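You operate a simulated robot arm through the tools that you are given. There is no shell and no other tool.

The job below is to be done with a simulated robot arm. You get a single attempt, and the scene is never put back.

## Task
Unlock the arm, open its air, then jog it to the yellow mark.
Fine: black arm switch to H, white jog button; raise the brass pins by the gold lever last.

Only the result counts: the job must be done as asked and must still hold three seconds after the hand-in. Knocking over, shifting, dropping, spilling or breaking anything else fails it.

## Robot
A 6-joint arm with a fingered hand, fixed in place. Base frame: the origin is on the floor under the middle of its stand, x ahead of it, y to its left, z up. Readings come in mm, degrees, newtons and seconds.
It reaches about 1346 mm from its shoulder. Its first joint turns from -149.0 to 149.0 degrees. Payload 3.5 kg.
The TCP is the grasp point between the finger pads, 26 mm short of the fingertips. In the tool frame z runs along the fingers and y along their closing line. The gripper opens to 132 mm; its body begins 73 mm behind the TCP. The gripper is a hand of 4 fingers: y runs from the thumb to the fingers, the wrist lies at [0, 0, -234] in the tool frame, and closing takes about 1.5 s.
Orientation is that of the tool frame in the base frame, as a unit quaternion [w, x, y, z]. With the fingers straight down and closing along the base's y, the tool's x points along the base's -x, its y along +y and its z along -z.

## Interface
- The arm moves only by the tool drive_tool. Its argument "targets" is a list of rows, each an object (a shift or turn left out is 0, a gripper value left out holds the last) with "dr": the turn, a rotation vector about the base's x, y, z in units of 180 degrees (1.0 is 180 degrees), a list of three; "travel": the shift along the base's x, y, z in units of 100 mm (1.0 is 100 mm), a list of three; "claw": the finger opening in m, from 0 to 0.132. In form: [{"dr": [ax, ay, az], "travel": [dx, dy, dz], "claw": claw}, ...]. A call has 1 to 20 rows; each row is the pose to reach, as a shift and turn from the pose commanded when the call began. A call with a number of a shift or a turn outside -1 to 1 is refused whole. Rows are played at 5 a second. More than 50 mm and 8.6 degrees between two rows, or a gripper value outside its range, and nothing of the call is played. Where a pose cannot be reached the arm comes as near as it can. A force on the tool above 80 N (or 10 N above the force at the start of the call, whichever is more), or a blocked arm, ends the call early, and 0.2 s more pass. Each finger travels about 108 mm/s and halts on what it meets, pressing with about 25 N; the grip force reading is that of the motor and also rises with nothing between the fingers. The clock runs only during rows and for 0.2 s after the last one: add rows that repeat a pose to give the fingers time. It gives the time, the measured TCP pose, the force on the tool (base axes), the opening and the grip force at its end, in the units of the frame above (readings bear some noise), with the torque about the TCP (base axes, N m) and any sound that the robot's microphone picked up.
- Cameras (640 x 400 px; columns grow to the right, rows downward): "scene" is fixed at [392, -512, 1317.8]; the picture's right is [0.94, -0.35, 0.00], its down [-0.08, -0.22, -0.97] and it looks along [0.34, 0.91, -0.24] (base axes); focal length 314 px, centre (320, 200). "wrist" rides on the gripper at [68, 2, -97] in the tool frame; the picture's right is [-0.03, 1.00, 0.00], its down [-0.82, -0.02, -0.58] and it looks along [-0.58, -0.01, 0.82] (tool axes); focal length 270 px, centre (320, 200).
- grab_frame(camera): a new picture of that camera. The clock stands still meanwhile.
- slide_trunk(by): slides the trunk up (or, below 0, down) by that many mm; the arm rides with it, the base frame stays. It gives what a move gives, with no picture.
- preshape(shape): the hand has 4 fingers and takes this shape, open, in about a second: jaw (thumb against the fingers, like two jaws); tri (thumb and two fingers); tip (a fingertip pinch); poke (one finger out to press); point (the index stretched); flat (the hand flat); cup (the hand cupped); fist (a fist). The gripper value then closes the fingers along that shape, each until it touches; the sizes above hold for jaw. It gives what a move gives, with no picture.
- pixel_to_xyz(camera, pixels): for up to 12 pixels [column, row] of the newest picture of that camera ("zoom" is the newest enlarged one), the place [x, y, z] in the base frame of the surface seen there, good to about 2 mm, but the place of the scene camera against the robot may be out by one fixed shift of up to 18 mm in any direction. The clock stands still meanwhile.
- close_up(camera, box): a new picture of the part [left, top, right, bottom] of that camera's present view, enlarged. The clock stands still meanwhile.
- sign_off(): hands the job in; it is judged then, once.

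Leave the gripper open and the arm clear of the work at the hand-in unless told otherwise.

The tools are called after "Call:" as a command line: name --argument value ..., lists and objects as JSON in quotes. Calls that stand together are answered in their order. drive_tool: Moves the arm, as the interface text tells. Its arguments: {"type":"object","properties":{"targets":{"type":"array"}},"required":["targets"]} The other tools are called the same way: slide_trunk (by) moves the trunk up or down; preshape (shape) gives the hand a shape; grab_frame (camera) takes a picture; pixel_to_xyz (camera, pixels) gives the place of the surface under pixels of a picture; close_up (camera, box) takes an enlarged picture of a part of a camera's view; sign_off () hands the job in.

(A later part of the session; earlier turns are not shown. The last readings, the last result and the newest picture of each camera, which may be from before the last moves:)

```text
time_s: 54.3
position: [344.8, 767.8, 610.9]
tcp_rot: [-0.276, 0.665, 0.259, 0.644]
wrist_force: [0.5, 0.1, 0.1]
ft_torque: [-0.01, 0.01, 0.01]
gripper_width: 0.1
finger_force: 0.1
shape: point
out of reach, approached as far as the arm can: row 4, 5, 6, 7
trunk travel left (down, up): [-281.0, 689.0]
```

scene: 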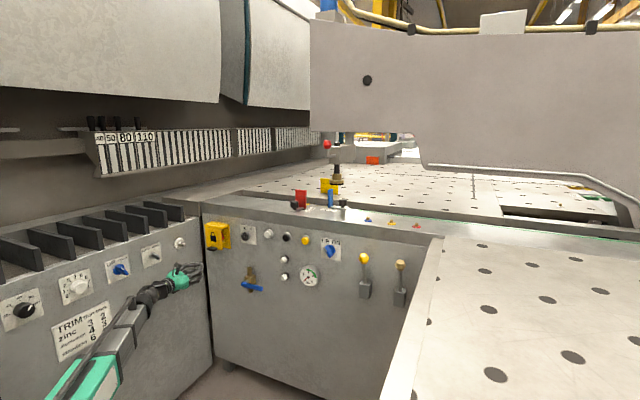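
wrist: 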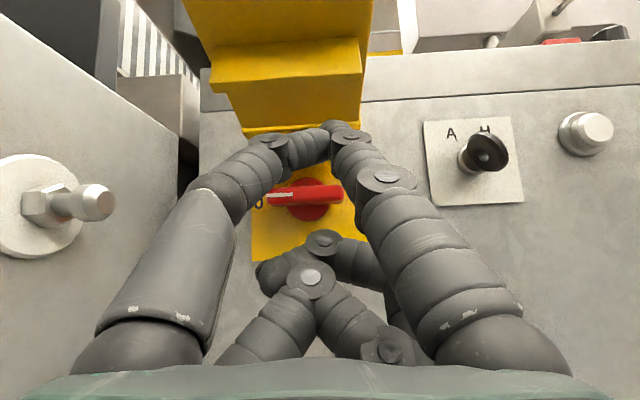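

Hand is level at u≈-299, d≈787. Raise the trunk 197 mm to z≈808, then yaw 35° left.

Call:
slide_trunk --by 197

Call:
drive_tool --targets '[{"dr": [0, 0, 0.039]}, {"dr": [0, 0, 0.078]}, {"dr": [0, 0, 0.117]}, {"dr": [0, 0, 0.156]}, {"dr": [0, 0, 0.1944]}, {"dr": [0, 0, 0.1944]}]'

Call:
grab_frame --camera "wrist"

Call:
close_up --camera "scene" --box '[170, 200, 298, 280]'

```text
time_s: 56.4
position: [344.6, 766.7, 809.3]
tcp_rot: [-0.276, 0.665, 0.258, 0.644]
wrist_force: [-0.1, -1.0, -1.0]
ft_torque: [-0.03, 0.0, -0.02]
gripper_width: 0.0
finger_force: 0.1
shape: point
trunk travel left (down, up): [-478.0, 492.0]
```

```text
time_s: 57.8
position: [345.0, 766.2, 808.6]
tcp_rot: [-0.457, 0.556, 0.447, 0.531]
wrist_force: [-0.6, 0.5, 0.1]
ft_torque: [0.0, 0.01, 0.01]
gripper_width: 0.0
finger_force: 0.0
shape: point
out of reach, approached as far as the arm can: row 4
trunk travel left (down, up): [-478.0, 492.0]
```

```text
taken
```

wrist: 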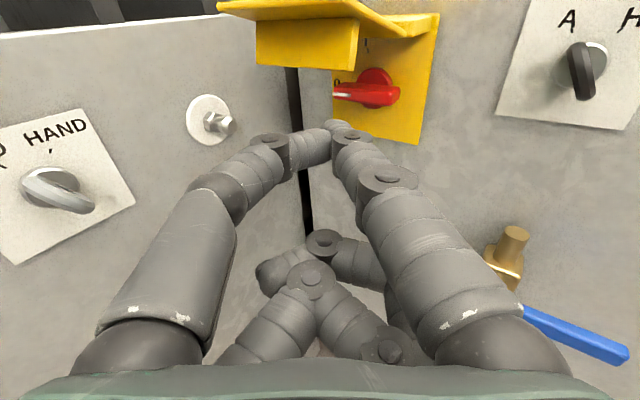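

```text
5.00 times, centred on (234, 240) of scene
```

zoom: 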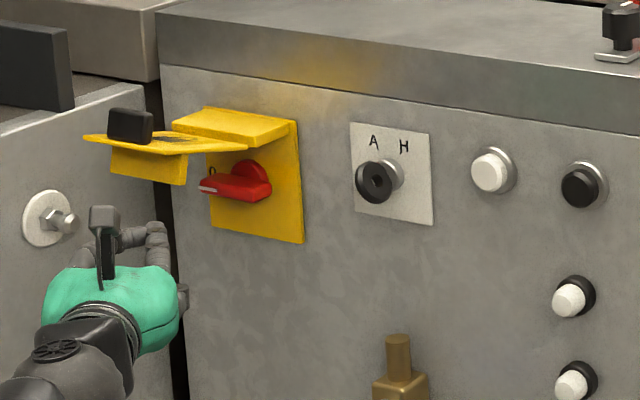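

I'll measure the fingertip and the red bar once more from here (enlarged).

Call:
close_up --camera "wrist" --box '[280, 40, 440, 140]'

Call:
pixel_to_xyz --camera "zoom" --pixels '[[210, 330], [225, 325], [240, 335], [180, 360], [300, 355], [475, 215], [440, 200], [250, 215], [470, 235], [380, 110], [350, 10], [120, 90]]'

```text
4.00 times, centred on (360, 90) of wrist
```

zoom: 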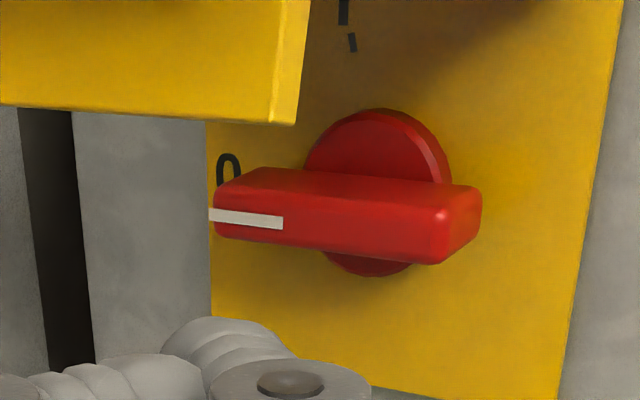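

```text
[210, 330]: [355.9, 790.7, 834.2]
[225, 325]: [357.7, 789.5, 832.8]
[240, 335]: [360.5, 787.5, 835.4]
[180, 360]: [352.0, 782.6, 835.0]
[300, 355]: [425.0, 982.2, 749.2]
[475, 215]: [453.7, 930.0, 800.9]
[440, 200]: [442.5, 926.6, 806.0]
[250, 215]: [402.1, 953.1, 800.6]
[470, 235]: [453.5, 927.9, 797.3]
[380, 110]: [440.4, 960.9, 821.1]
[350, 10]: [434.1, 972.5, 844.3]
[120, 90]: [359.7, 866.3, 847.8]
```

Fingertip offset confirmed. Bar right end u≈−337, top z≈806, d 958–982. Move to the pre-insert point.

Call:
drive_tool --targets '[{"travel": [0.26, 0.3, 0]}, {"travel": [0.52, 0.6, 0]}, {"travel": [0.775, 0.897, 0]}, {"travel": [0.775, 0.897, 0]}]'

Call:
grab_frame --camera "wrist"

Call:
close_up --camera "scene" --box '[180, 205, 276, 265]'

```text
time_s: 58.8
position: [424.0, 855.5, 809.8]
tcp_rot: [-0.457, 0.556, 0.446, 0.532]
wrist_force: [-0.5, -0.7, 0.2]
ft_torque: [-0.01, 0.0, 0.03]
gripper_width: 0.0
finger_force: 0.0
shape: point
trunk travel left (down, up): [-478.0, 492.0]
```

```text
taken
```

wrist: 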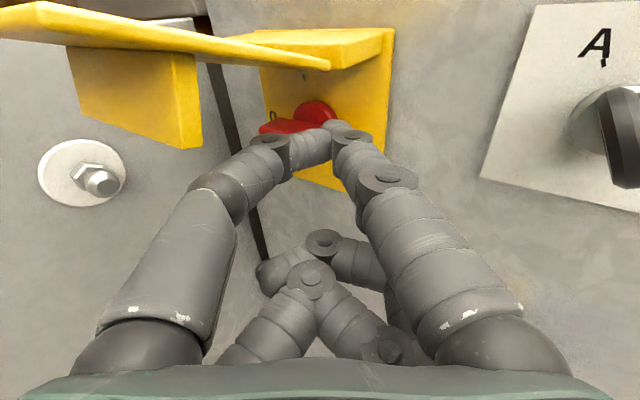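

```text
6.67 times, centred on (228, 235) of scene
```

zoom: 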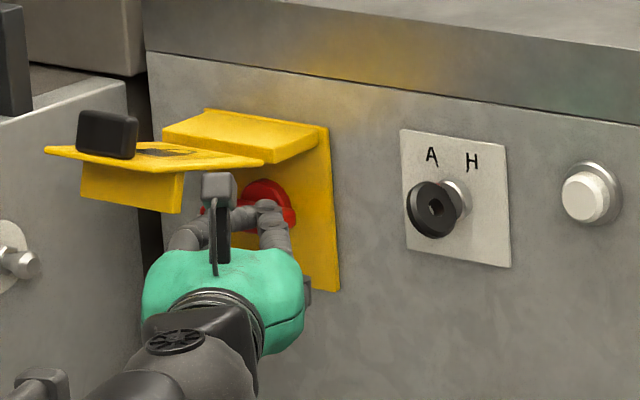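

Clear so far. Insert the fingertip over the bar's right end (60 mm along the pointing direction).

Call:
drive_tool --targets '[{"travel": [0.024, 0.15, 0]}, {"travel": [0.048, 0.3, 0]}, {"travel": [0.072, 0.45, 0]}, {"travel": [0.095, 0.59, 0]}, {"travel": [0.095, 0.59, 0]}]'

Call:
grab_frame --camera "wrist"

Call:
close_up --camera "scene" --box '[180, 205, 276, 265]'

```text
time_s: 60.0
position: [430.2, 915.1, 809.1]
tcp_rot: [-0.457, 0.557, 0.446, 0.531]
wrist_force: [-0.4, -0.1, 0.1]
ft_torque: [-0.01, 0.0, 0.0]
gripper_width: 0.0
finger_force: 0.1
shape: point
trunk travel left (down, up): [-478.0, 492.0]
```

```text
taken
```

wrist: 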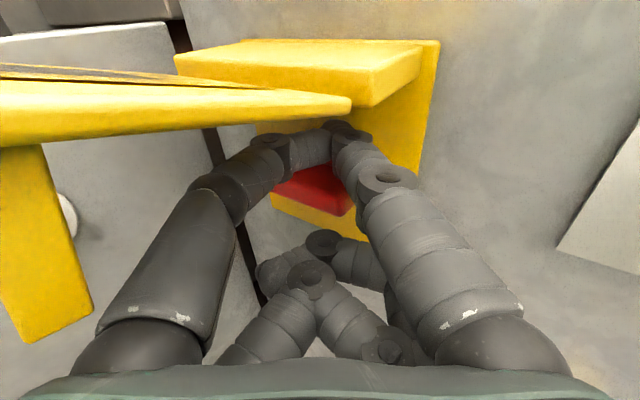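

```text
6.67 times, centred on (228, 235) of scene
```

zoom: 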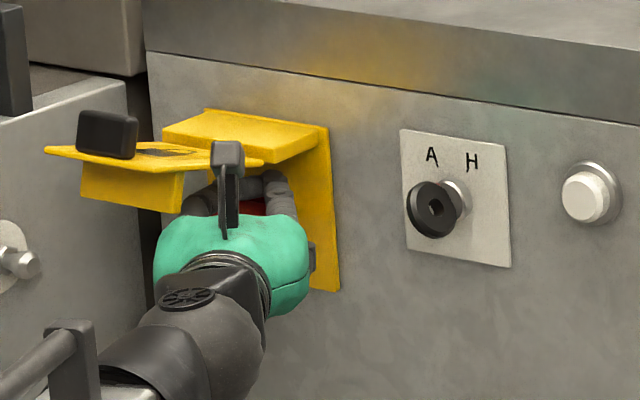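

Fingertip is above the bar's right half with no contact forces. Now push down: trunk −12 mm.

Call:
slide_trunk --by -12

Call:
grab_frame --camera "wrist"

```text
time_s: 60.6
position: [430.2, 915.1, 797.5]
tcp_rot: [-0.457, 0.556, 0.446, 0.532]
wrist_force: [4.6, -1.9, 4.9]
ft_torque: [0.15, -0.03, -0.18]
gripper_width: 0.2
finger_force: 0.0
shape: point
trunk travel left (down, up): [-466.0, 504.0]
```

```text
taken
```

wrist: 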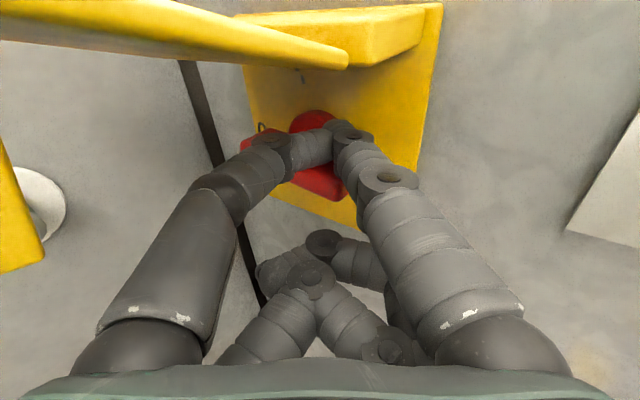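

The bar is turning with only ~5 N. Continue −12 mm.

Call:
slide_trunk --by -12

Call:
grab_frame --camera "wrist"

```text
time_s: 61.2
position: [432.6, 913.3, 786.6]
tcp_rot: [-0.456, 0.557, 0.444, 0.533]
wrist_force: [6.0, -18.9, -1.2]
ft_torque: [0.22, 0.11, -0.62]
gripper_width: 0.0
finger_force: 0.0
shape: point
trunk travel left (down, up): [-454.0, 516.0]
```

```text
taken
```

wrist: 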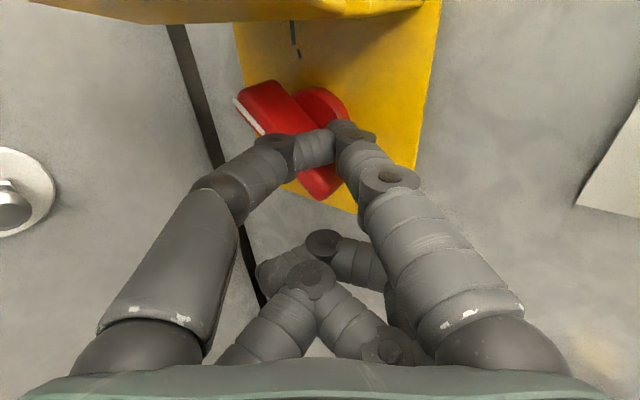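

Bar ~45° now. Continue −12 mm.

Call:
slide_trunk --by -12

Call:
grab_frame --camera "wrist"

```text
time_s: 61.8
position: [430.7, 913.6, 773.7]
tcp_rot: [-0.457, 0.557, 0.445, 0.532]
wrist_force: [4.2, -23.3, -6.8]
ft_torque: [0.2, 0.24, -0.61]
gripper_width: 0.0
finger_force: 0.2
shape: point
trunk travel left (down, up): [-442.0, 528.0]
```

```text
taken
```

wrist: 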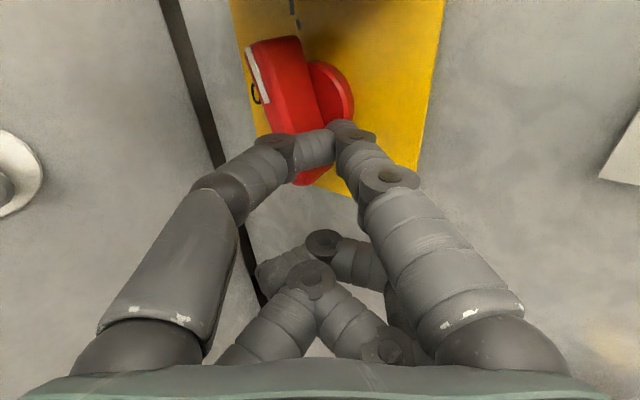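

The pointer is nearly at the "I". I'll enlarge to check.

Call:
close_up --camera "wrist" --box '[200, 0, 440, 150]'

Call:
close_up --camera "scene" --box '[180, 205, 276, 265]'

```text
2.67 times, centred on (320, 75) of wrist
```

zoom: 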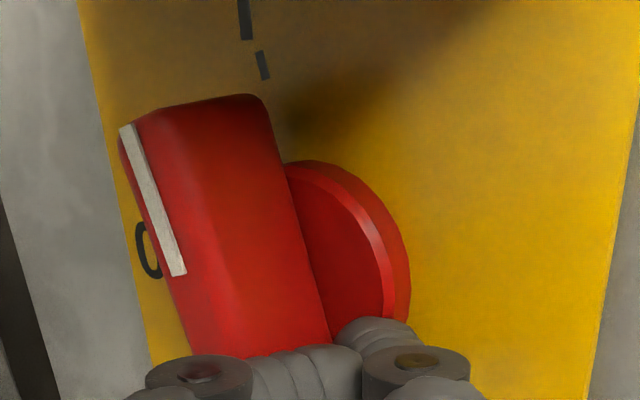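

```text
6.67 times, centred on (228, 235) of scene
```

zoom: 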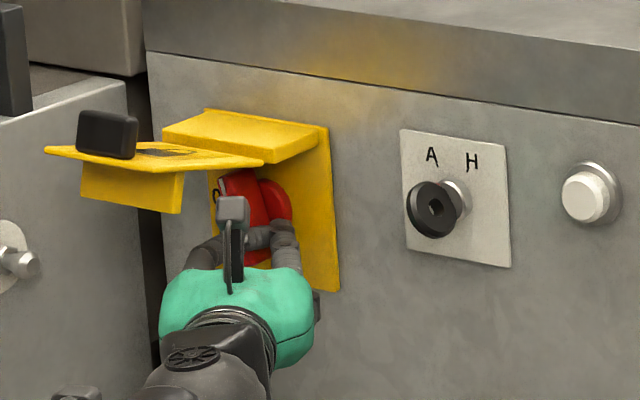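

I'll measure the white pointer's ends and the tick for the angle.

Call:
pixel_to_xyz --camera "zoom" --pixels '[[129, 135], [152, 200], [178, 268], [262, 65], [245, 20], [265, 105], [320, 330], [180, 330], [150, 250]]'

```text
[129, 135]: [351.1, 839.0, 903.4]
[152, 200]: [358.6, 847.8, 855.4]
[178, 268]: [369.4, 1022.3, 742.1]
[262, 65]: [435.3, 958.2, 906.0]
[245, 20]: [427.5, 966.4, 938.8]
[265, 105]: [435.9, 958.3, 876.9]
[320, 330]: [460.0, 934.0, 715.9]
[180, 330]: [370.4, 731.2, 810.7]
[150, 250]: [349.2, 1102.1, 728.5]
```

That used the scene zoom. Retake the wrist enlargement and measure again.

Call:
close_up --camera "wrist" --box '[200, 0, 440, 150]'

Call:
pixel_to_xyz --camera "zoom" --pixels '[[129, 135], [152, 200], [178, 268], [262, 65], [245, 20], [230, 100], [320, 330], [200, 330], [148, 250]]'

```text
2.67 times, centred on (320, 75) of wrist
```

zoom: 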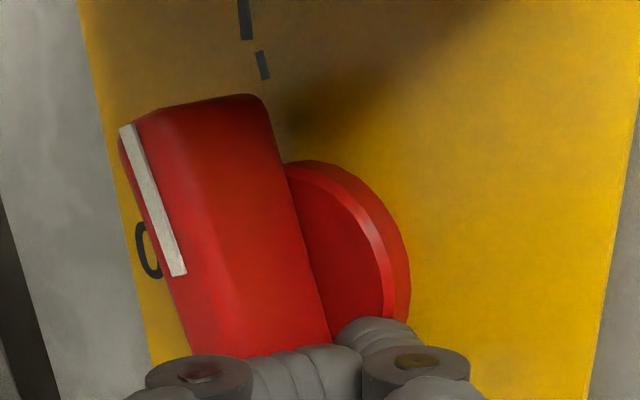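

```text
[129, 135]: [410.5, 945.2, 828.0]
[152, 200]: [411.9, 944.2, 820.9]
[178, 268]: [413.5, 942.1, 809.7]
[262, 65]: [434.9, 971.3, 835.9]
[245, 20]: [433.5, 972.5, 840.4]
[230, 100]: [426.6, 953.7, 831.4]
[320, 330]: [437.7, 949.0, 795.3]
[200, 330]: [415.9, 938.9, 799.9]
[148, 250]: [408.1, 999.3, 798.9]
```

Pointer is now ~13° left of vertical, matching the "I" tick (~14.5°) — the lock switch is on "I". Withdraw back along the pointing direction, away from the bar.

Call:
drive_tool --targets '[{"travel": [0.03, -0.06, 0]}, {"travel": [0.02, -0.25, 0]}, {"travel": [0.0, -0.5, 0]}, {"travel": [-0.05, -0.8, 0]}, {"travel": [-0.1, -1.0, 0]}, {"travel": [-0.1, -1.0, 0]}]'

Call:
grab_frame --camera "wrist"

Call:
close_up --camera "scene" --box '[180, 205, 276, 265]'

```text
time_s: 63.2
position: [422.4, 815.6, 773.7]
tcp_rot: [-0.457, 0.557, 0.445, 0.532]
wrist_force: [-0.6, 0.1, -0.1]
ft_torque: [0.04, 0.0, 0.02]
gripper_width: 0.1
finger_force: 0.0
shape: point
trunk travel left (down, up): [-442.0, 528.0]
```

```text
taken
```

wrist: 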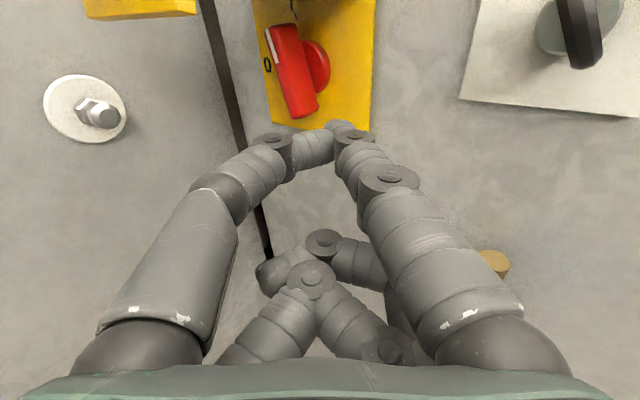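

```text
6.67 times, centred on (228, 235) of scene
```

zoom: 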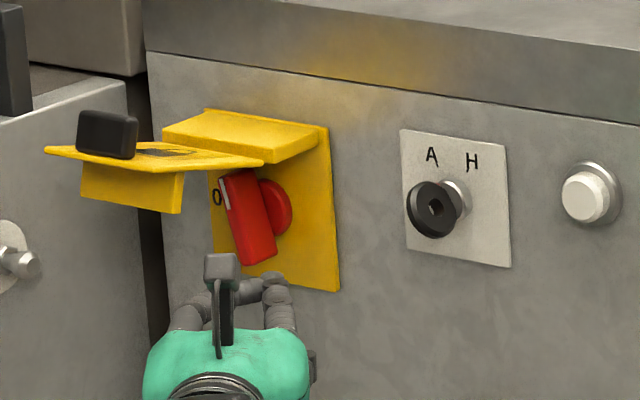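

The switch holds at "I". Next the blue air valve. I'll back away, turn square to the panel, and go to u≈-150 to look at it.

Call:
drive_tool --targets '[{"dr": [0, 0, -0.04], "travel": [0.02, -0.2, 0]}, {"dr": [0, 0, -0.08], "travel": [0.05, -0.4, 0]}, {"dr": [0, 0, -0.12], "travel": [0.08, -0.6, 0]}, {"dr": [0, 0, -0.16], "travel": [0.1, -0.8, 0]}, {"dr": [0, 0, -0.1944], "travel": [0.12, -0.95, 0]}, {"dr": [0, 0, -0.1944], "travel": [0.12, -0.95, 0]}]'

Call:
drive_tool --targets '[{"travel": [0.06, -0.32, 0]}, {"travel": [0.12, -0.63, 0]}, {"travel": [0.12, -0.63, 0]}]'

Call:
grab_frame --camera "wrist"

```text
time_s: 64.6
position: [431.1, 720.1, 773.4]
tcp_rot: [-0.275, 0.665, 0.257, 0.645]
wrist_force: [0.0, 0.4, 0.1]
ft_torque: [0.0, 0.02, 0.02]
gripper_width: 0.1
finger_force: 0.0
shape: point
out of reach, approached as far as the arm can: row 2
trunk travel left (down, up): [-442.0, 528.0]
```

```text
time_s: 65.4
position: [444.1, 657.2, 772.8]
tcp_rot: [-0.277, 0.664, 0.258, 0.645]
wrist_force: [-0.5, 1.3, 1.0]
ft_torque: [0.02, 0.0, 0.0]
gripper_width: 0.0
finger_force: 0.0
shape: point
trunk travel left (down, up): [-442.0, 528.0]
```

```text
taken
```

wrist: 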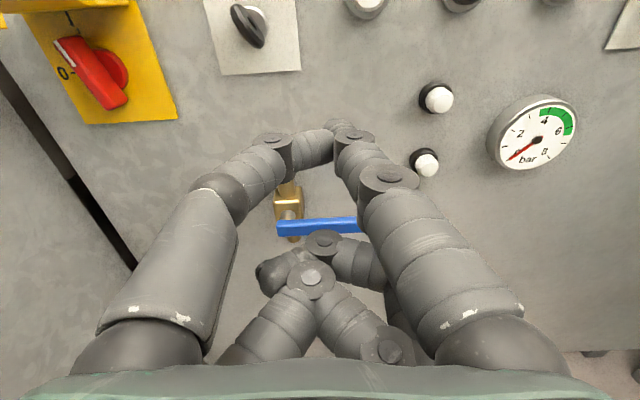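

The gauge reads 0 bar — good feedback for the valve. I'll enlarge the valve and gauge and measure.

Call:
close_up --camera "wrist" --box '[250, 170, 410, 270]'

Call:
pixel_to_xyz --camera "zoom" --pixels '[[120, 235], [250, 225], [400, 215], [150, 190], [160, 140], [160, 80], [170, 280], [110, 215], [420, 205], [200, 245]]'

Call:
close_up --camera "scene" --box '[228, 255, 308, 305]'

```text
4.00 times, centred on (330, 220) of wrist
```

zoom: 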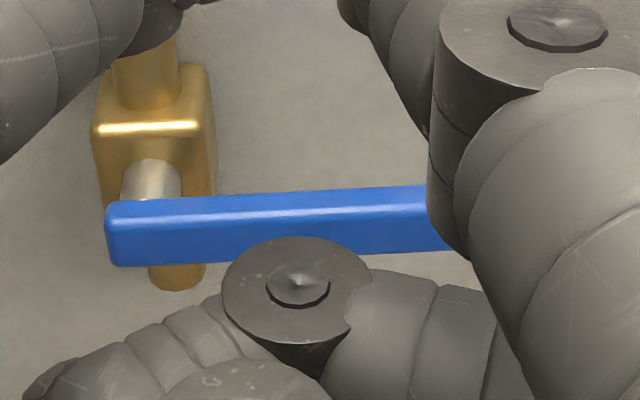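

```text
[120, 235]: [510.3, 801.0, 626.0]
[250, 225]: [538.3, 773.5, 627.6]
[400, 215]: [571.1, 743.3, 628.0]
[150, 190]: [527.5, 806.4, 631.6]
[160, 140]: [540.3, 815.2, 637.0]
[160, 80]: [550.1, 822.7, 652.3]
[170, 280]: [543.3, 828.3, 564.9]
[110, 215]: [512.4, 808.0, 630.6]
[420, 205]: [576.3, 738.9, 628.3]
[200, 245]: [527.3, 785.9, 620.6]
```

```text
8.00 times, centred on (268, 280) of scene
```

zoom: 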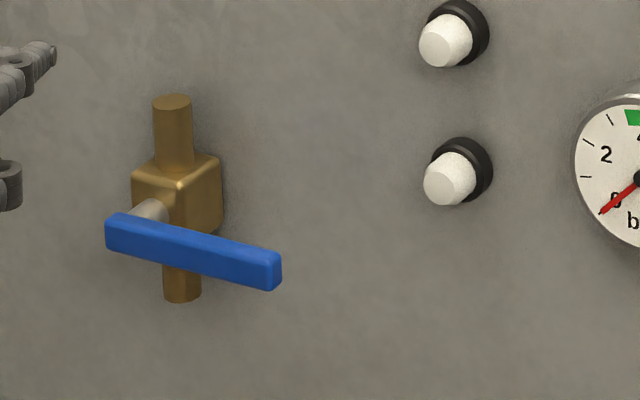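

Valve: pivot at u≈−197, z≈627; handle z 618–634, d 927–940, extends right to u≈−102. I'll try pushing its right end down with the fingertip from above: lower trunk 125 mm then approach.

Call:
slide_trunk --by -125

Call:
drive_tool --targets '[{"travel": [0.28, 0.23, 0]}, {"travel": [0.56, 0.46, 0]}, {"travel": [0.56, 0.46, 0]}]'

Call:
grab_frame --camera "wrist"

```text
time_s: 66.9
position: [444.5, 656.6, 649.4]
tcp_rot: [-0.277, 0.663, 0.259, 0.645]
wrist_force: [-0.8, -0.2, 0.6]
ft_torque: [0.02, 0.03, -0.02]
gripper_width: 0.0
finger_force: 0.1
shape: point
trunk travel left (down, up): [-317.0, 653.0]
```

```text
time_s: 67.7
position: [501.9, 704.5, 648.1]
tcp_rot: [-0.277, 0.664, 0.259, 0.644]
wrist_force: [0.4, -0.8, -0.3]
ft_torque: [0.0, -0.01, 0.02]
gripper_width: 0.0
finger_force: 0.1
shape: point
trunk travel left (down, up): [-317.0, 653.0]
```

```text
taken
```

wrist: 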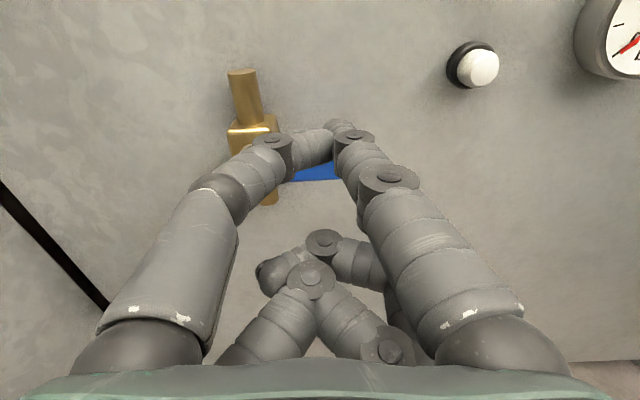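

Advance 68 mm so the fingertip is above the handle (finger bottom z≈650, handle top 634).

Call:
drive_tool --targets '[{"travel": [0.17, 0.15, 0]}, {"travel": [0.34, 0.3, 0]}, {"travel": [0.516, 0.445, 0]}, {"travel": [0.516, 0.445, 0]}]'

Call:
slide_trunk --by -20

Call:
grab_frame --camera "wrist"

Call:
close_up --camera "scene" --box '[220, 245, 316, 305]'

```text
time_s: 68.7
position: [551.7, 748.0, 648.0]
tcp_rot: [-0.277, 0.664, 0.258, 0.644]
wrist_force: [-0.1, 0.7, 0.3]
ft_torque: [0.01, 0.0, 0.02]
gripper_width: 0.0
finger_force: 0.0
shape: point
trunk travel left (down, up): [-317.0, 653.0]
```

```text
time_s: 69.4
position: [551.9, 746.7, 628.4]
tcp_rot: [-0.276, 0.665, 0.257, 0.645]
wrist_force: [0.5, -0.4, 0.2]
ft_torque: [-0.04, 0.02, -0.01]
gripper_width: 0.0
finger_force: 0.1
shape: point
trunk travel left (down, up): [-297.0, 673.0]
```

```text
taken
```

wrist: 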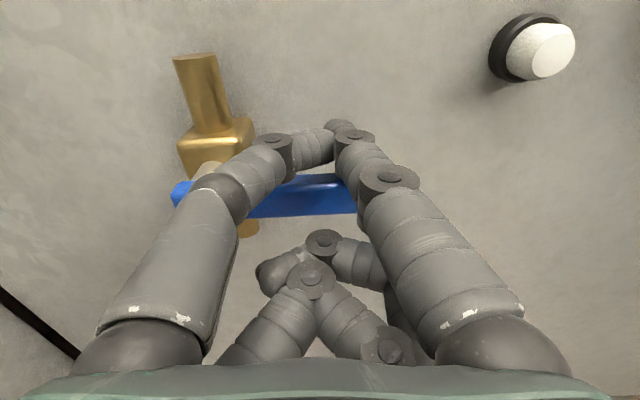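

```text
6.67 times, centred on (268, 275) of scene
```

zoom: 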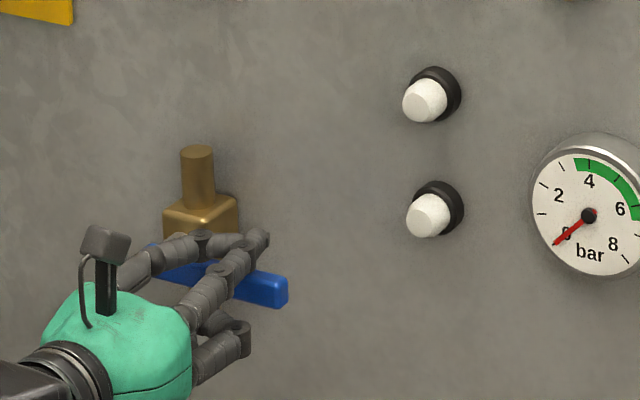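

Almost touching. Push down 15 mm.

Call:
slide_trunk --by -15

Call:
close_up --camera "scene" --box '[220, 245, 316, 305]'

```text
time_s: 70.0
position: [551.2, 746.7, 618.1]
tcp_rot: [-0.275, 0.663, 0.257, 0.647]
wrist_force: [6.4, 5.8, 37.6]
ft_torque: [0.12, -0.64, 0.09]
gripper_width: 0.0
finger_force: 0.1
shape: point
trunk travel left (down, up): [-282.0, 688.0]
```

```text
6.67 times, centred on (268, 275) of scene
```

zoom: 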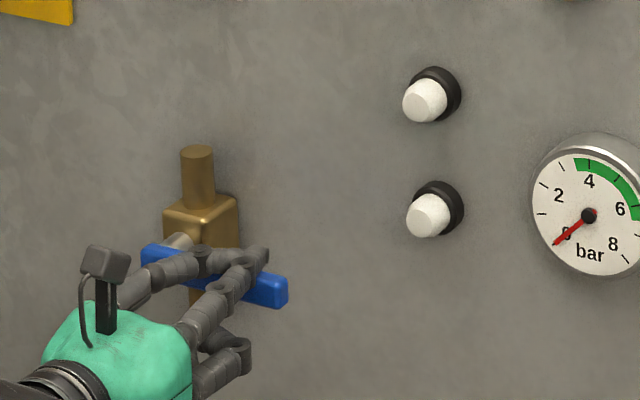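

38 N and no motion — probably the wrong direction (stop). I'll go below the handle and try pushing up. Lift, retreat, lower, re-enter underneath.

Call:
slide_trunk --by 30

Call:
drive_tool --targets '[{"travel": [-0.25, -0.25, 0]}, {"travel": [-0.5, -0.5, 0]}, {"travel": [-0.5, -0.5, 0]}]'

Call:
slide_trunk --by -65

Call:
drive_tool --targets '[{"travel": [0.17, 0.17, 0]}, {"travel": [0.34, 0.34, 0]}, {"travel": [0.5, 0.5, 0]}, {"travel": [0.5, 0.5, 0]}]'

Call:
grab_frame --camera "wrist"

```text
time_s: 70.8
position: [552.0, 747.6, 643.8]
tcp_rot: [-0.277, 0.665, 0.258, 0.644]
wrist_force: [0.0, -0.3, 0.3]
ft_torque: [-0.03, -0.01, 0.0]
gripper_width: 0.2
finger_force: 0.1
shape: point
trunk travel left (down, up): [-312.0, 658.0]
```

```text
time_s: 71.6
position: [502.4, 694.7, 644.2]
tcp_rot: [-0.276, 0.665, 0.258, 0.644]
wrist_force: [0.3, -0.2, -0.4]
ft_torque: [0.03, 0.01, 0.03]
gripper_width: 0.1
finger_force: 0.1
shape: point
trunk travel left (down, up): [-312.0, 658.0]
```

```text
time_s: 72.6
position: [502.7, 695.8, 579.1]
tcp_rot: [-0.275, 0.665, 0.258, 0.645]
wrist_force: [-0.4, -0.7, 0.1]
ft_torque: [-0.01, 0.0, 0.01]
gripper_width: 0.0
finger_force: 0.1
shape: point
trunk travel left (down, up): [-247.0, 723.0]
```

```text
time_s: 73.6
position: [551.7, 745.2, 576.9]
tcp_rot: [-0.276, 0.666, 0.257, 0.644]
wrist_force: [0.0, 0.0, 0.3]
ft_torque: [0.02, 0.01, 0.0]
gripper_width: 0.1
finger_force: 0.0
shape: point
trunk travel left (down, up): [-247.0, 723.0]
```

```text
taken
```

wrist: 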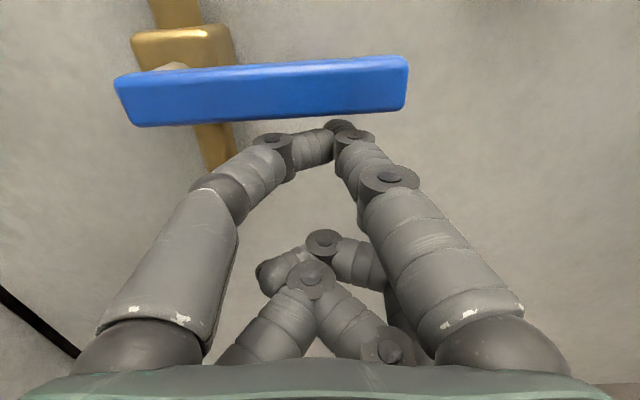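

Fingers are beneath the handle. Push up 25 mm (contact expected after ~15).

Call:
slide_trunk --by 25

Call:
close_up --camera "scene" --box '[220, 245, 316, 305]'

```text
time_s: 74.3
position: [551.8, 744.7, 603.2]
tcp_rot: [-0.276, 0.665, 0.258, 0.644]
wrist_force: [0.1, -0.6, -0.1]
ft_torque: [-0.01, 0.02, -0.02]
gripper_width: 0.0
finger_force: 0.1
shape: point
trunk travel left (down, up): [-272.0, 698.0]
```

```text
6.67 times, centred on (268, 275) of scene
```

zoom: 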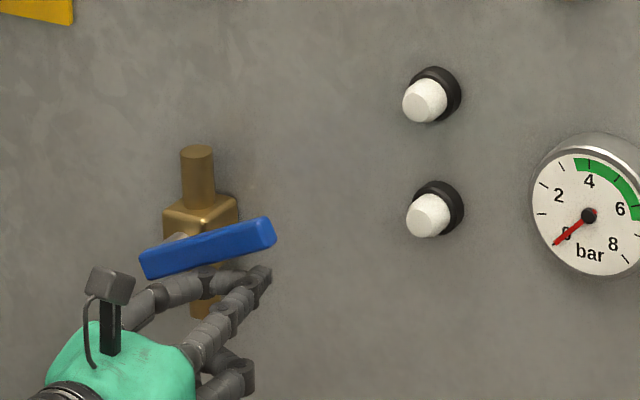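

The handle swings up easily — that's the opening direction. Continue up 40 mm.

Call:
slide_trunk --by 40

Call:
close_up --camera "scene" --box '[220, 245, 316, 305]'

Call:
grab_frame --camera "wrist"

```text
time_s: 75.2
position: [552.5, 744.2, 644.9]
tcp_rot: [-0.276, 0.665, 0.259, 0.644]
wrist_force: [-1.4, 0.0, 0.0]
ft_torque: [0.0, 0.01, -0.02]
gripper_width: 0.2
finger_force: 0.1
shape: point
trunk travel left (down, up): [-312.0, 658.0]
```

```text
6.67 times, centred on (268, 275) of scene
```

zoom: 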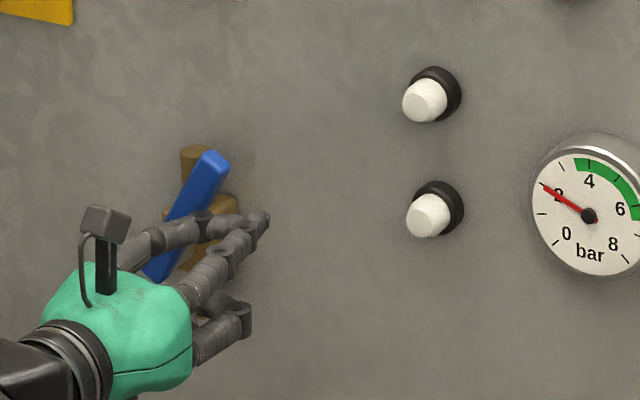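

```text
taken
```

wrist: 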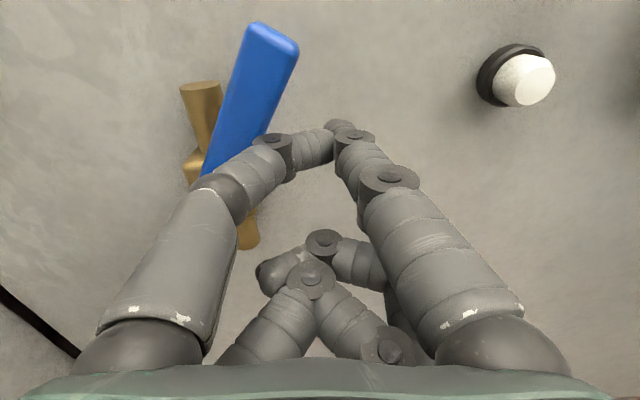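

Gauge rises to 2 bar with handle ~62°. Now raise 15 mm and push left to bring the handle upright.

Call:
slide_trunk --by 15

Call:
drive_tool --targets '[{"travel": [-0.04, 0.04, 0]}, {"travel": [-0.08, 0.08, 0]}, {"travel": [-0.12, 0.12, 0]}, {"travel": [-0.12, 0.12, 0]}]'

Call:
grab_frame --camera "wrist"

Call:
close_up --camera "scene" --box '[220, 245, 316, 305]'

```text
time_s: 75.8
position: [551.6, 745.1, 657.0]
tcp_rot: [-0.276, 0.665, 0.258, 0.644]
wrist_force: [0.0, -0.8, 0.4]
ft_torque: [-0.01, -0.01, -0.01]
gripper_width: 0.0
finger_force: 0.1
shape: point
trunk travel left (down, up): [-327.0, 643.0]
```

```text
time_s: 76.8
position: [540.1, 756.0, 657.5]
tcp_rot: [-0.275, 0.665, 0.258, 0.645]
wrist_force: [-0.2, -0.9, 0.0]
ft_torque: [-0.02, 0.0, -0.02]
gripper_width: 0.1
finger_force: 0.1
shape: point
trunk travel left (down, up): [-327.0, 643.0]
```

```text
taken
```

wrist: 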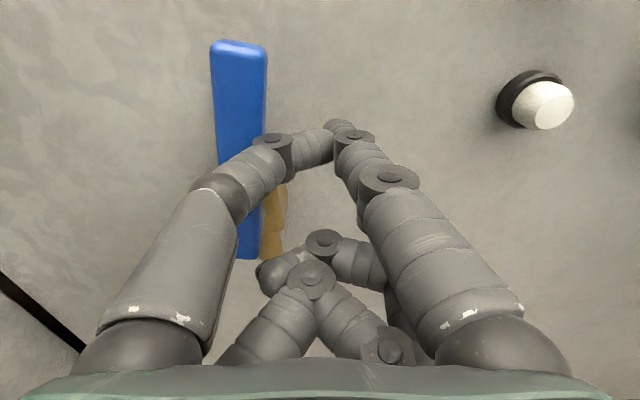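

```text
6.67 times, centred on (268, 275) of scene
```

zoom: 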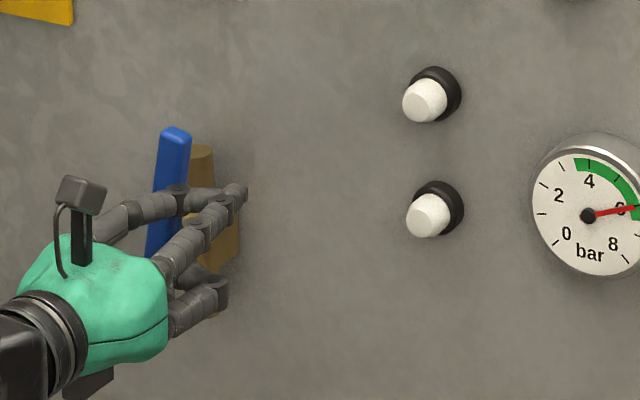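

The handle is upright and the gauge shows 6 bar (green). I'll verify the handle's angle.

Call:
pixel_to_xyz --camera "wrist" --pixels '[[238, 55], [238, 100], [240, 140], [250, 230], [212, 60], [265, 60]]'

```text
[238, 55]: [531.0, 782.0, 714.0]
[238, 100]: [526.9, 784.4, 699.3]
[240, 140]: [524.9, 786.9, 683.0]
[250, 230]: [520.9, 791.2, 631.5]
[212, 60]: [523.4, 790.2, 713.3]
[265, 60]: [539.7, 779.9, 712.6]
```

The handle is still ~12° short of vertical. Push left another ~10 mm.

Call:
drive_tool --targets '[{"travel": [-0.02, 0.02, 0]}, {"travel": [-0.04, 0.04, 0]}, {"travel": [-0.06, 0.06, 0]}, {"travel": [-0.075, 0.075, 0]}, {"travel": [-0.075, 0.075, 0]}]'

Call:
grab_frame --camera "wrist"

Call:
pixel_to_xyz --camera "wrist" --pixels '[[238, 55], [238, 100], [240, 140], [250, 230], [212, 60], [265, 60], [245, 55]]'

Call:
close_up --camera "scene" --box '[220, 245, 316, 305]'

```text
time_s: 78.0
position: [532.1, 765.3, 659.2]
tcp_rot: [-0.277, 0.666, 0.258, 0.644]
wrist_force: [-0.8, -0.2, -0.1]
ft_torque: [0.01, 0.0, 0.03]
gripper_width: 0.4
finger_force: 0.1
shape: point
trunk travel left (down, up): [-327.0, 643.0]
```

```text
taken
```

wrist: 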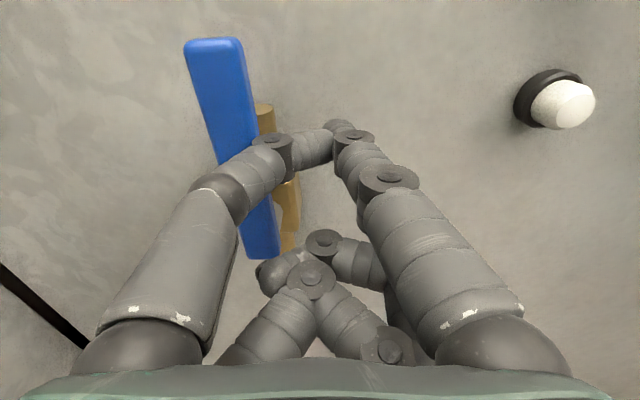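

```text
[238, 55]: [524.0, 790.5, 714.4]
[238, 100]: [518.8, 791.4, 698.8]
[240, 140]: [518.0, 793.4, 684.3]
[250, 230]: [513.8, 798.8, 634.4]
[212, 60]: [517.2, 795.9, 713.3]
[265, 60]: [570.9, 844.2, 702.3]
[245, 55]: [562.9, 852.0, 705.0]
```

```text
6.67 times, centred on (268, 275) of scene
```

zoom: 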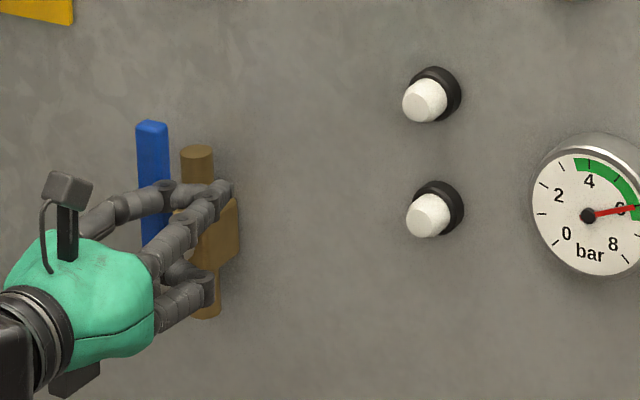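

The handle is now exactly vertical (top at u≈−197 = pivot), gauge 6 bar. Withdraw: step right 10 mm then back 110 mm, then rise to look at the black A/H switch.

Call:
drive_tool --targets '[{"travel": [0.08, -0.08, 0]}, {"travel": [-0.15, -0.31, 0]}, {"travel": [-0.4, -0.56, 0]}, {"travel": [-0.65, -0.81, 0]}, {"travel": [-0.8, -0.96, 0]}, {"travel": [-0.8, -0.96, 0]}]'

Call:
slide_trunk --by 170

Call:
grab_frame --camera "wrist"

```text
time_s: 79.4
position: [455.3, 668.3, 658.6]
tcp_rot: [-0.276, 0.665, 0.258, 0.645]
wrist_force: [0.3, 0.4, 0.7]
ft_torque: [0.03, -0.02, -0.01]
gripper_width: 0.1
finger_force: 0.0
shape: point
trunk travel left (down, up): [-327.0, 643.0]
```

```text
time_s: 81.3
position: [454.8, 668.5, 828.2]
tcp_rot: [-0.277, 0.665, 0.258, 0.644]
wrist_force: [-0.5, 0.0, 0.1]
ft_torque: [-0.01, -0.01, 0.0]
gripper_width: 0.0
finger_force: 0.1
shape: point
trunk travel left (down, up): [-497.0, 473.0]
```

```text
taken
```

wrist: 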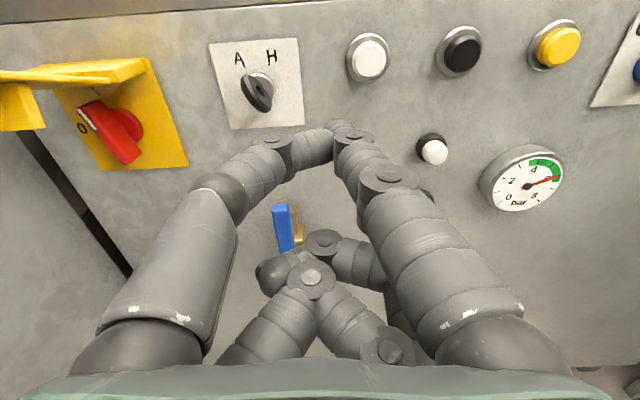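

Everything set so far. I'll enlarge the A/H switch and measure it.

Call:
close_up --camera "wrist" --box '[200, 35, 320, 135]'

Call:
pixel_to_xyz --camera "zoom" --pixels '[[230, 95], [280, 80], [270, 70], [255, 130], [275, 200], [258, 175], [290, 145], [230, 150], [275, 285], [255, 90], [300, 120], [240, 185]]'

```text
4.00 times, centred on (260, 85) of wrist
```

zoom: 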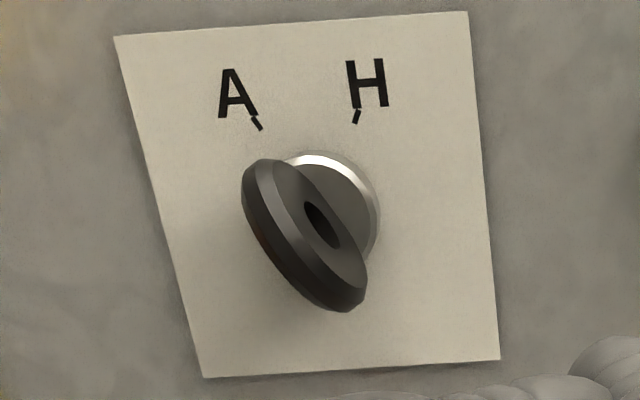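

```text
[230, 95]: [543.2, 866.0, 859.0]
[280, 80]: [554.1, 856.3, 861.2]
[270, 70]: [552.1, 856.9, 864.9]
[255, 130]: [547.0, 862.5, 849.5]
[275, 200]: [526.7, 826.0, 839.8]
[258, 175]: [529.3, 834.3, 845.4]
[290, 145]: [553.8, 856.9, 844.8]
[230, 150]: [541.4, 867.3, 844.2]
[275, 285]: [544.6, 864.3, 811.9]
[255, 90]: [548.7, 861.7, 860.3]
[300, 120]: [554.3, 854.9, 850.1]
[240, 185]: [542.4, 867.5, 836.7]
```

More points on the key and the ticks.

Call:
pixel_to_xyz --camera "zoom" --pixels '[[257, 124], [357, 117], [345, 300], [360, 285], [322, 225], [265, 165], [318, 160], [365, 200], [300, 270], [255, 215], [330, 265], [290, 195]]'

```text
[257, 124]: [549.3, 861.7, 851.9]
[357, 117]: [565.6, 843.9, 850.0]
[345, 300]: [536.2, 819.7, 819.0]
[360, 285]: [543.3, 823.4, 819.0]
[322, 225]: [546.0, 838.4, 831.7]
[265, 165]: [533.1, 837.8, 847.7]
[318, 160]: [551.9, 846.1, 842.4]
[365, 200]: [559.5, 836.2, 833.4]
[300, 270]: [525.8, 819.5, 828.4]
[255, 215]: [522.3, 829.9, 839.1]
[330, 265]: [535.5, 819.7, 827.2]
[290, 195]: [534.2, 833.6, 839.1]
```

Switch geometry: centre u≈−208.8, z≈831; the key plate leans 30° left (pointing at A); H is at +30° right, so a 60° clockwise turn. I'll grip the key with the jaw rolled −30° and twist it. First jaw shape, fix the small tilt, move closer, then roll −30°.

Call:
preshape --shape "jaw"

Call:
drive_tool --targets '[{"dr": [-0.0021, -0.006, 0.0015], "travel": [0.04, 0.25, 0], "claw": 0.07}, {"dr": [-0.0043, -0.012, 0.003], "travel": [0.08, 0.5, 0]}, {"dr": [-0.0043, -0.012, 0.003], "travel": [0.08, 0.5, 0]}]'

Call:
drive_tool --targets '[{"dr": [-0.0295, -0.0295, 0], "travel": [0.024, 0.135, 0]}, {"dr": [-0.059, -0.059, 0], "travel": [0.048, 0.27, 0]}, {"dr": [-0.0885, -0.0885, 0], "travel": [0.07, 0.4, 0]}, {"dr": [-0.1179, -0.1179, 0], "travel": [0.095, 0.537, 0]}, {"dr": [-0.1179, -0.1179, 0], "travel": [0.095, 0.537, 0]}]'

Call:
grab_frame --camera "wrist"

```text
time_s: 82.2
position: [454.5, 667.4, 828.5]
tcp_rot: [-0.276, 0.665, 0.258, 0.645]
wrist_force: [-0.9, -0.8, 0.6]
ft_torque: [0.0, 0.01, -0.02]
gripper_width: 131.9
finger_force: 0.1
shape: jaw
trunk travel left (down, up): [-497.0, 473.0]
```

```text
time_s: 83.0
position: [464.5, 718.5, 832.3]
tcp_rot: [-0.27, 0.653, 0.271, 0.653]
wrist_force: [-0.1, 0.6, 0.1]
ft_torque: [0.01, 0.0, -0.01]
gripper_width: 70.4
finger_force: 0.1
shape: jaw
trunk travel left (down, up): [-497.0, 473.0]
```

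```text
time_s: 84.2
position: [471.8, 772.8, 832.2]
tcp_rot: [-0.09, 0.561, 0.431, 0.701]
wrist_force: [0.3, 0.3, -0.2]
ft_torque: [-0.02, 0.02, -0.03]
gripper_width: 70.3
finger_force: 0.1
shape: jaw
out of reach, approached as far as the arm can: row 1, 2, 4, 5
trunk travel left (down, up): [-497.0, 473.0]
```

```text
taken
```

wrist: 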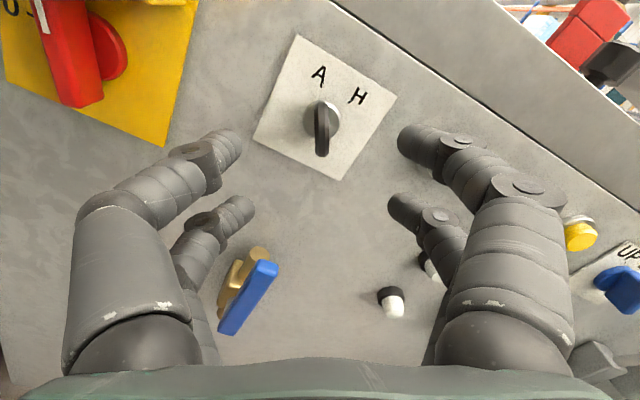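

The key now appears upright between the fingers. I'll verify fingertip layer positions against the key.

Call:
pixel_to_xyz --camera "wrist" --pixels '[[235, 140], [408, 138], [245, 205], [398, 205], [225, 150], [415, 150], [322, 130], [322, 105], [338, 115]]'

Call:
slide_trunk --by 4

```text
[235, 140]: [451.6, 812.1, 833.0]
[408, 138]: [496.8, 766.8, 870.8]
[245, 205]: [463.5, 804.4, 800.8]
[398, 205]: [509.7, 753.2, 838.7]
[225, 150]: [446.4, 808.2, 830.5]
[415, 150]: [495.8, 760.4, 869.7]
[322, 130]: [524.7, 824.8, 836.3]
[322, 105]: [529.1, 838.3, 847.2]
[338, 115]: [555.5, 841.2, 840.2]
```

```text
time_s: 84.8
position: [473.3, 773.3, 836.4]
tcp_rot: [-0.092, 0.56, 0.432, 0.701]
wrist_force: [-0.8, -0.3, 0.0]
ft_torque: [0.0, 0.02, -0.01]
gripper_width: 70.6
finger_force: 0.1
shape: jaw
trunk travel left (down, up): [-501.0, 469.0]
```

Fingers are centred on the key (layers 12 above / 25 below axis, midpoint on the key centre). Advance 74 mm, then close.

Call:
drive_tool --targets '[{"travel": [0.18, 0.18, 0]}, {"travel": [0.36, 0.36, 0]}, {"travel": [0.52, 0.52, 0]}, {"travel": [0.52, 0.52, 0]}]'

Call:
grab_frame --camera "wrist"

```text
time_s: 85.8
position: [523.5, 822.6, 835.6]
tcp_rot: [-0.091, 0.561, 0.431, 0.701]
wrist_force: [-0.3, 0.2, 1.0]
ft_torque: [-0.01, 0.0, 0.0]
gripper_width: 70.8
finger_force: 0.1
shape: jaw
trunk travel left (down, up): [-501.0, 469.0]
```

```text
taken
```

wrist: 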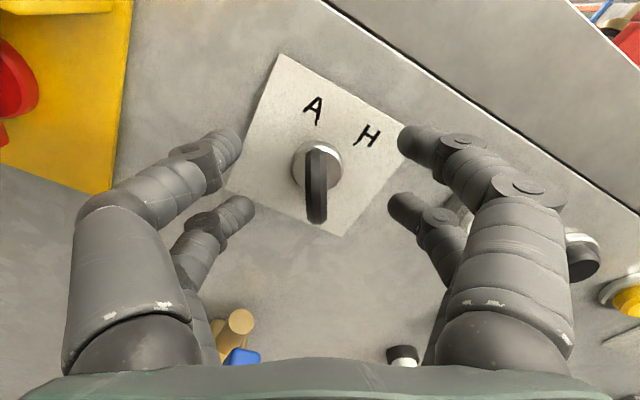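

Key is between the fingers. Close the jaw on it.

Call:
drive_tool --targets '[{"claw": 0.03}, {"claw": 0.0}, {"claw": 0.0}, {"claw": 0.0}, {"claw": 0.0}, {"claw": 0.0}]'

Call:
grab_frame --camera "wrist"

```text
time_s: 87.2
position: [523.0, 821.7, 836.3]
tcp_rot: [-0.091, 0.561, 0.431, 0.701]
wrist_force: [5.2, 8.8, 10.6]
ft_torque: [0.24, -0.12, 0.03]
gripper_width: 1.4
finger_force: 24.9
shape: jaw
trunk travel left (down, up): [-501.0, 469.0]
```

```text
taken
```

wrist: 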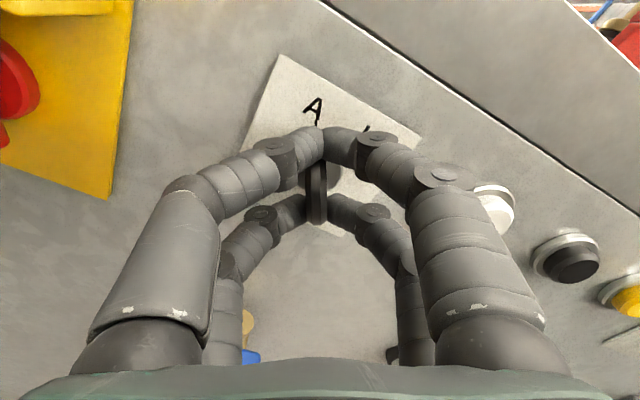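

The upper fingers closed just above the key's rim — not a good grip. I'll reopen, shift the hand 12 mm down along the key so the upper pair straddles the key plate, and close again.

Call:
drive_tool --targets '[{"claw": 0.03}, {"claw": 0.05}, {"claw": 0.05}, {"claw": 0.05, "travel": [0.042, -0.042, 0]}, {"claw": 0.05, "travel": [0.042, -0.042, 0]}]'

Call:
slide_trunk --by -10.3

Call:
grab_frame --camera "wrist"

```text
time_s: 88.3
position: [528.4, 819.1, 836.8]
tcp_rot: [-0.093, 0.561, 0.431, 0.701]
wrist_force: [-0.8, -0.7, 0.6]
ft_torque: [0.02, -0.01, 0.03]
gripper_width: 49.6
finger_force: 0.0
shape: jaw
trunk travel left (down, up): [-501.0, 469.0]
```

```text
time_s: 88.9
position: [526.4, 819.9, 824.8]
tcp_rot: [-0.091, 0.56, 0.432, 0.701]
wrist_force: [0.8, 0.2, 0.0]
ft_torque: [-0.01, 0.0, 0.0]
gripper_width: 49.6
finger_force: 0.0
shape: jaw
trunk travel left (down, up): [-491.0, 479.0]
```

```text
taken
```

wrist: 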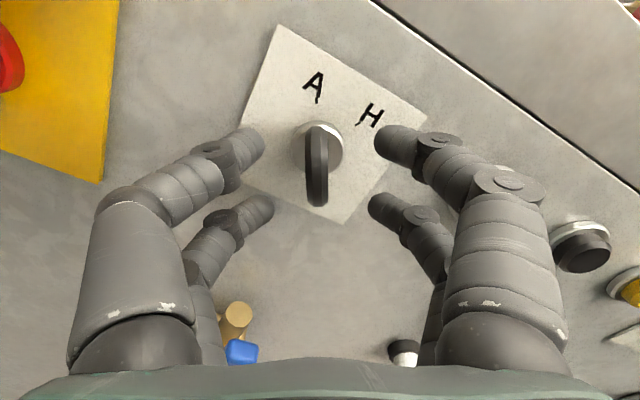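

Now the upper pair should straddle the key. Close again.

Call:
drive_tool --targets '[{"claw": 0.03}, {"claw": 0.0}, {"claw": 0.0}, {"claw": 0.0}, {"claw": 0.0}, {"claw": 0.0}]'

Call:
grab_frame --camera "wrist"

Call:
close_up --camera "wrist" --box '[240, 80, 400, 230]'

```text
time_s: 90.3
position: [528.1, 819.7, 825.5]
tcp_rot: [-0.091, 0.561, 0.431, 0.701]
wrist_force: [6.6, -2.4, -7.0]
ft_torque: [-0.06, 0.0, -0.07]
gripper_width: 3.0
finger_force: 25.5
shape: jaw
trunk travel left (down, up): [-491.0, 479.0]
```

```text
taken
```

wrist: 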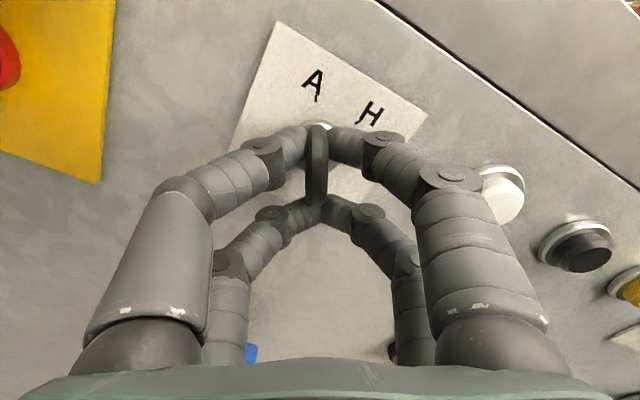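

```text
2.67 times, centred on (320, 155) of wrist
```

zoom: 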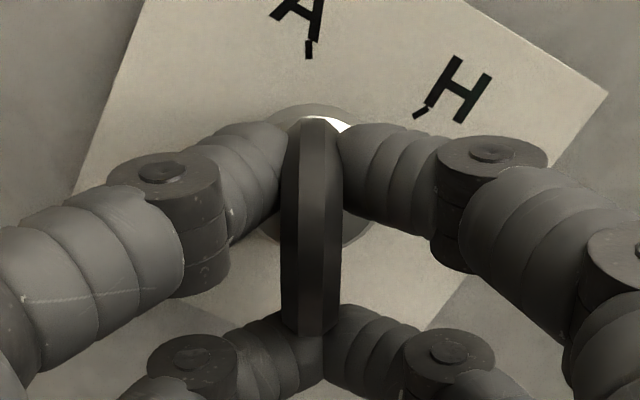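

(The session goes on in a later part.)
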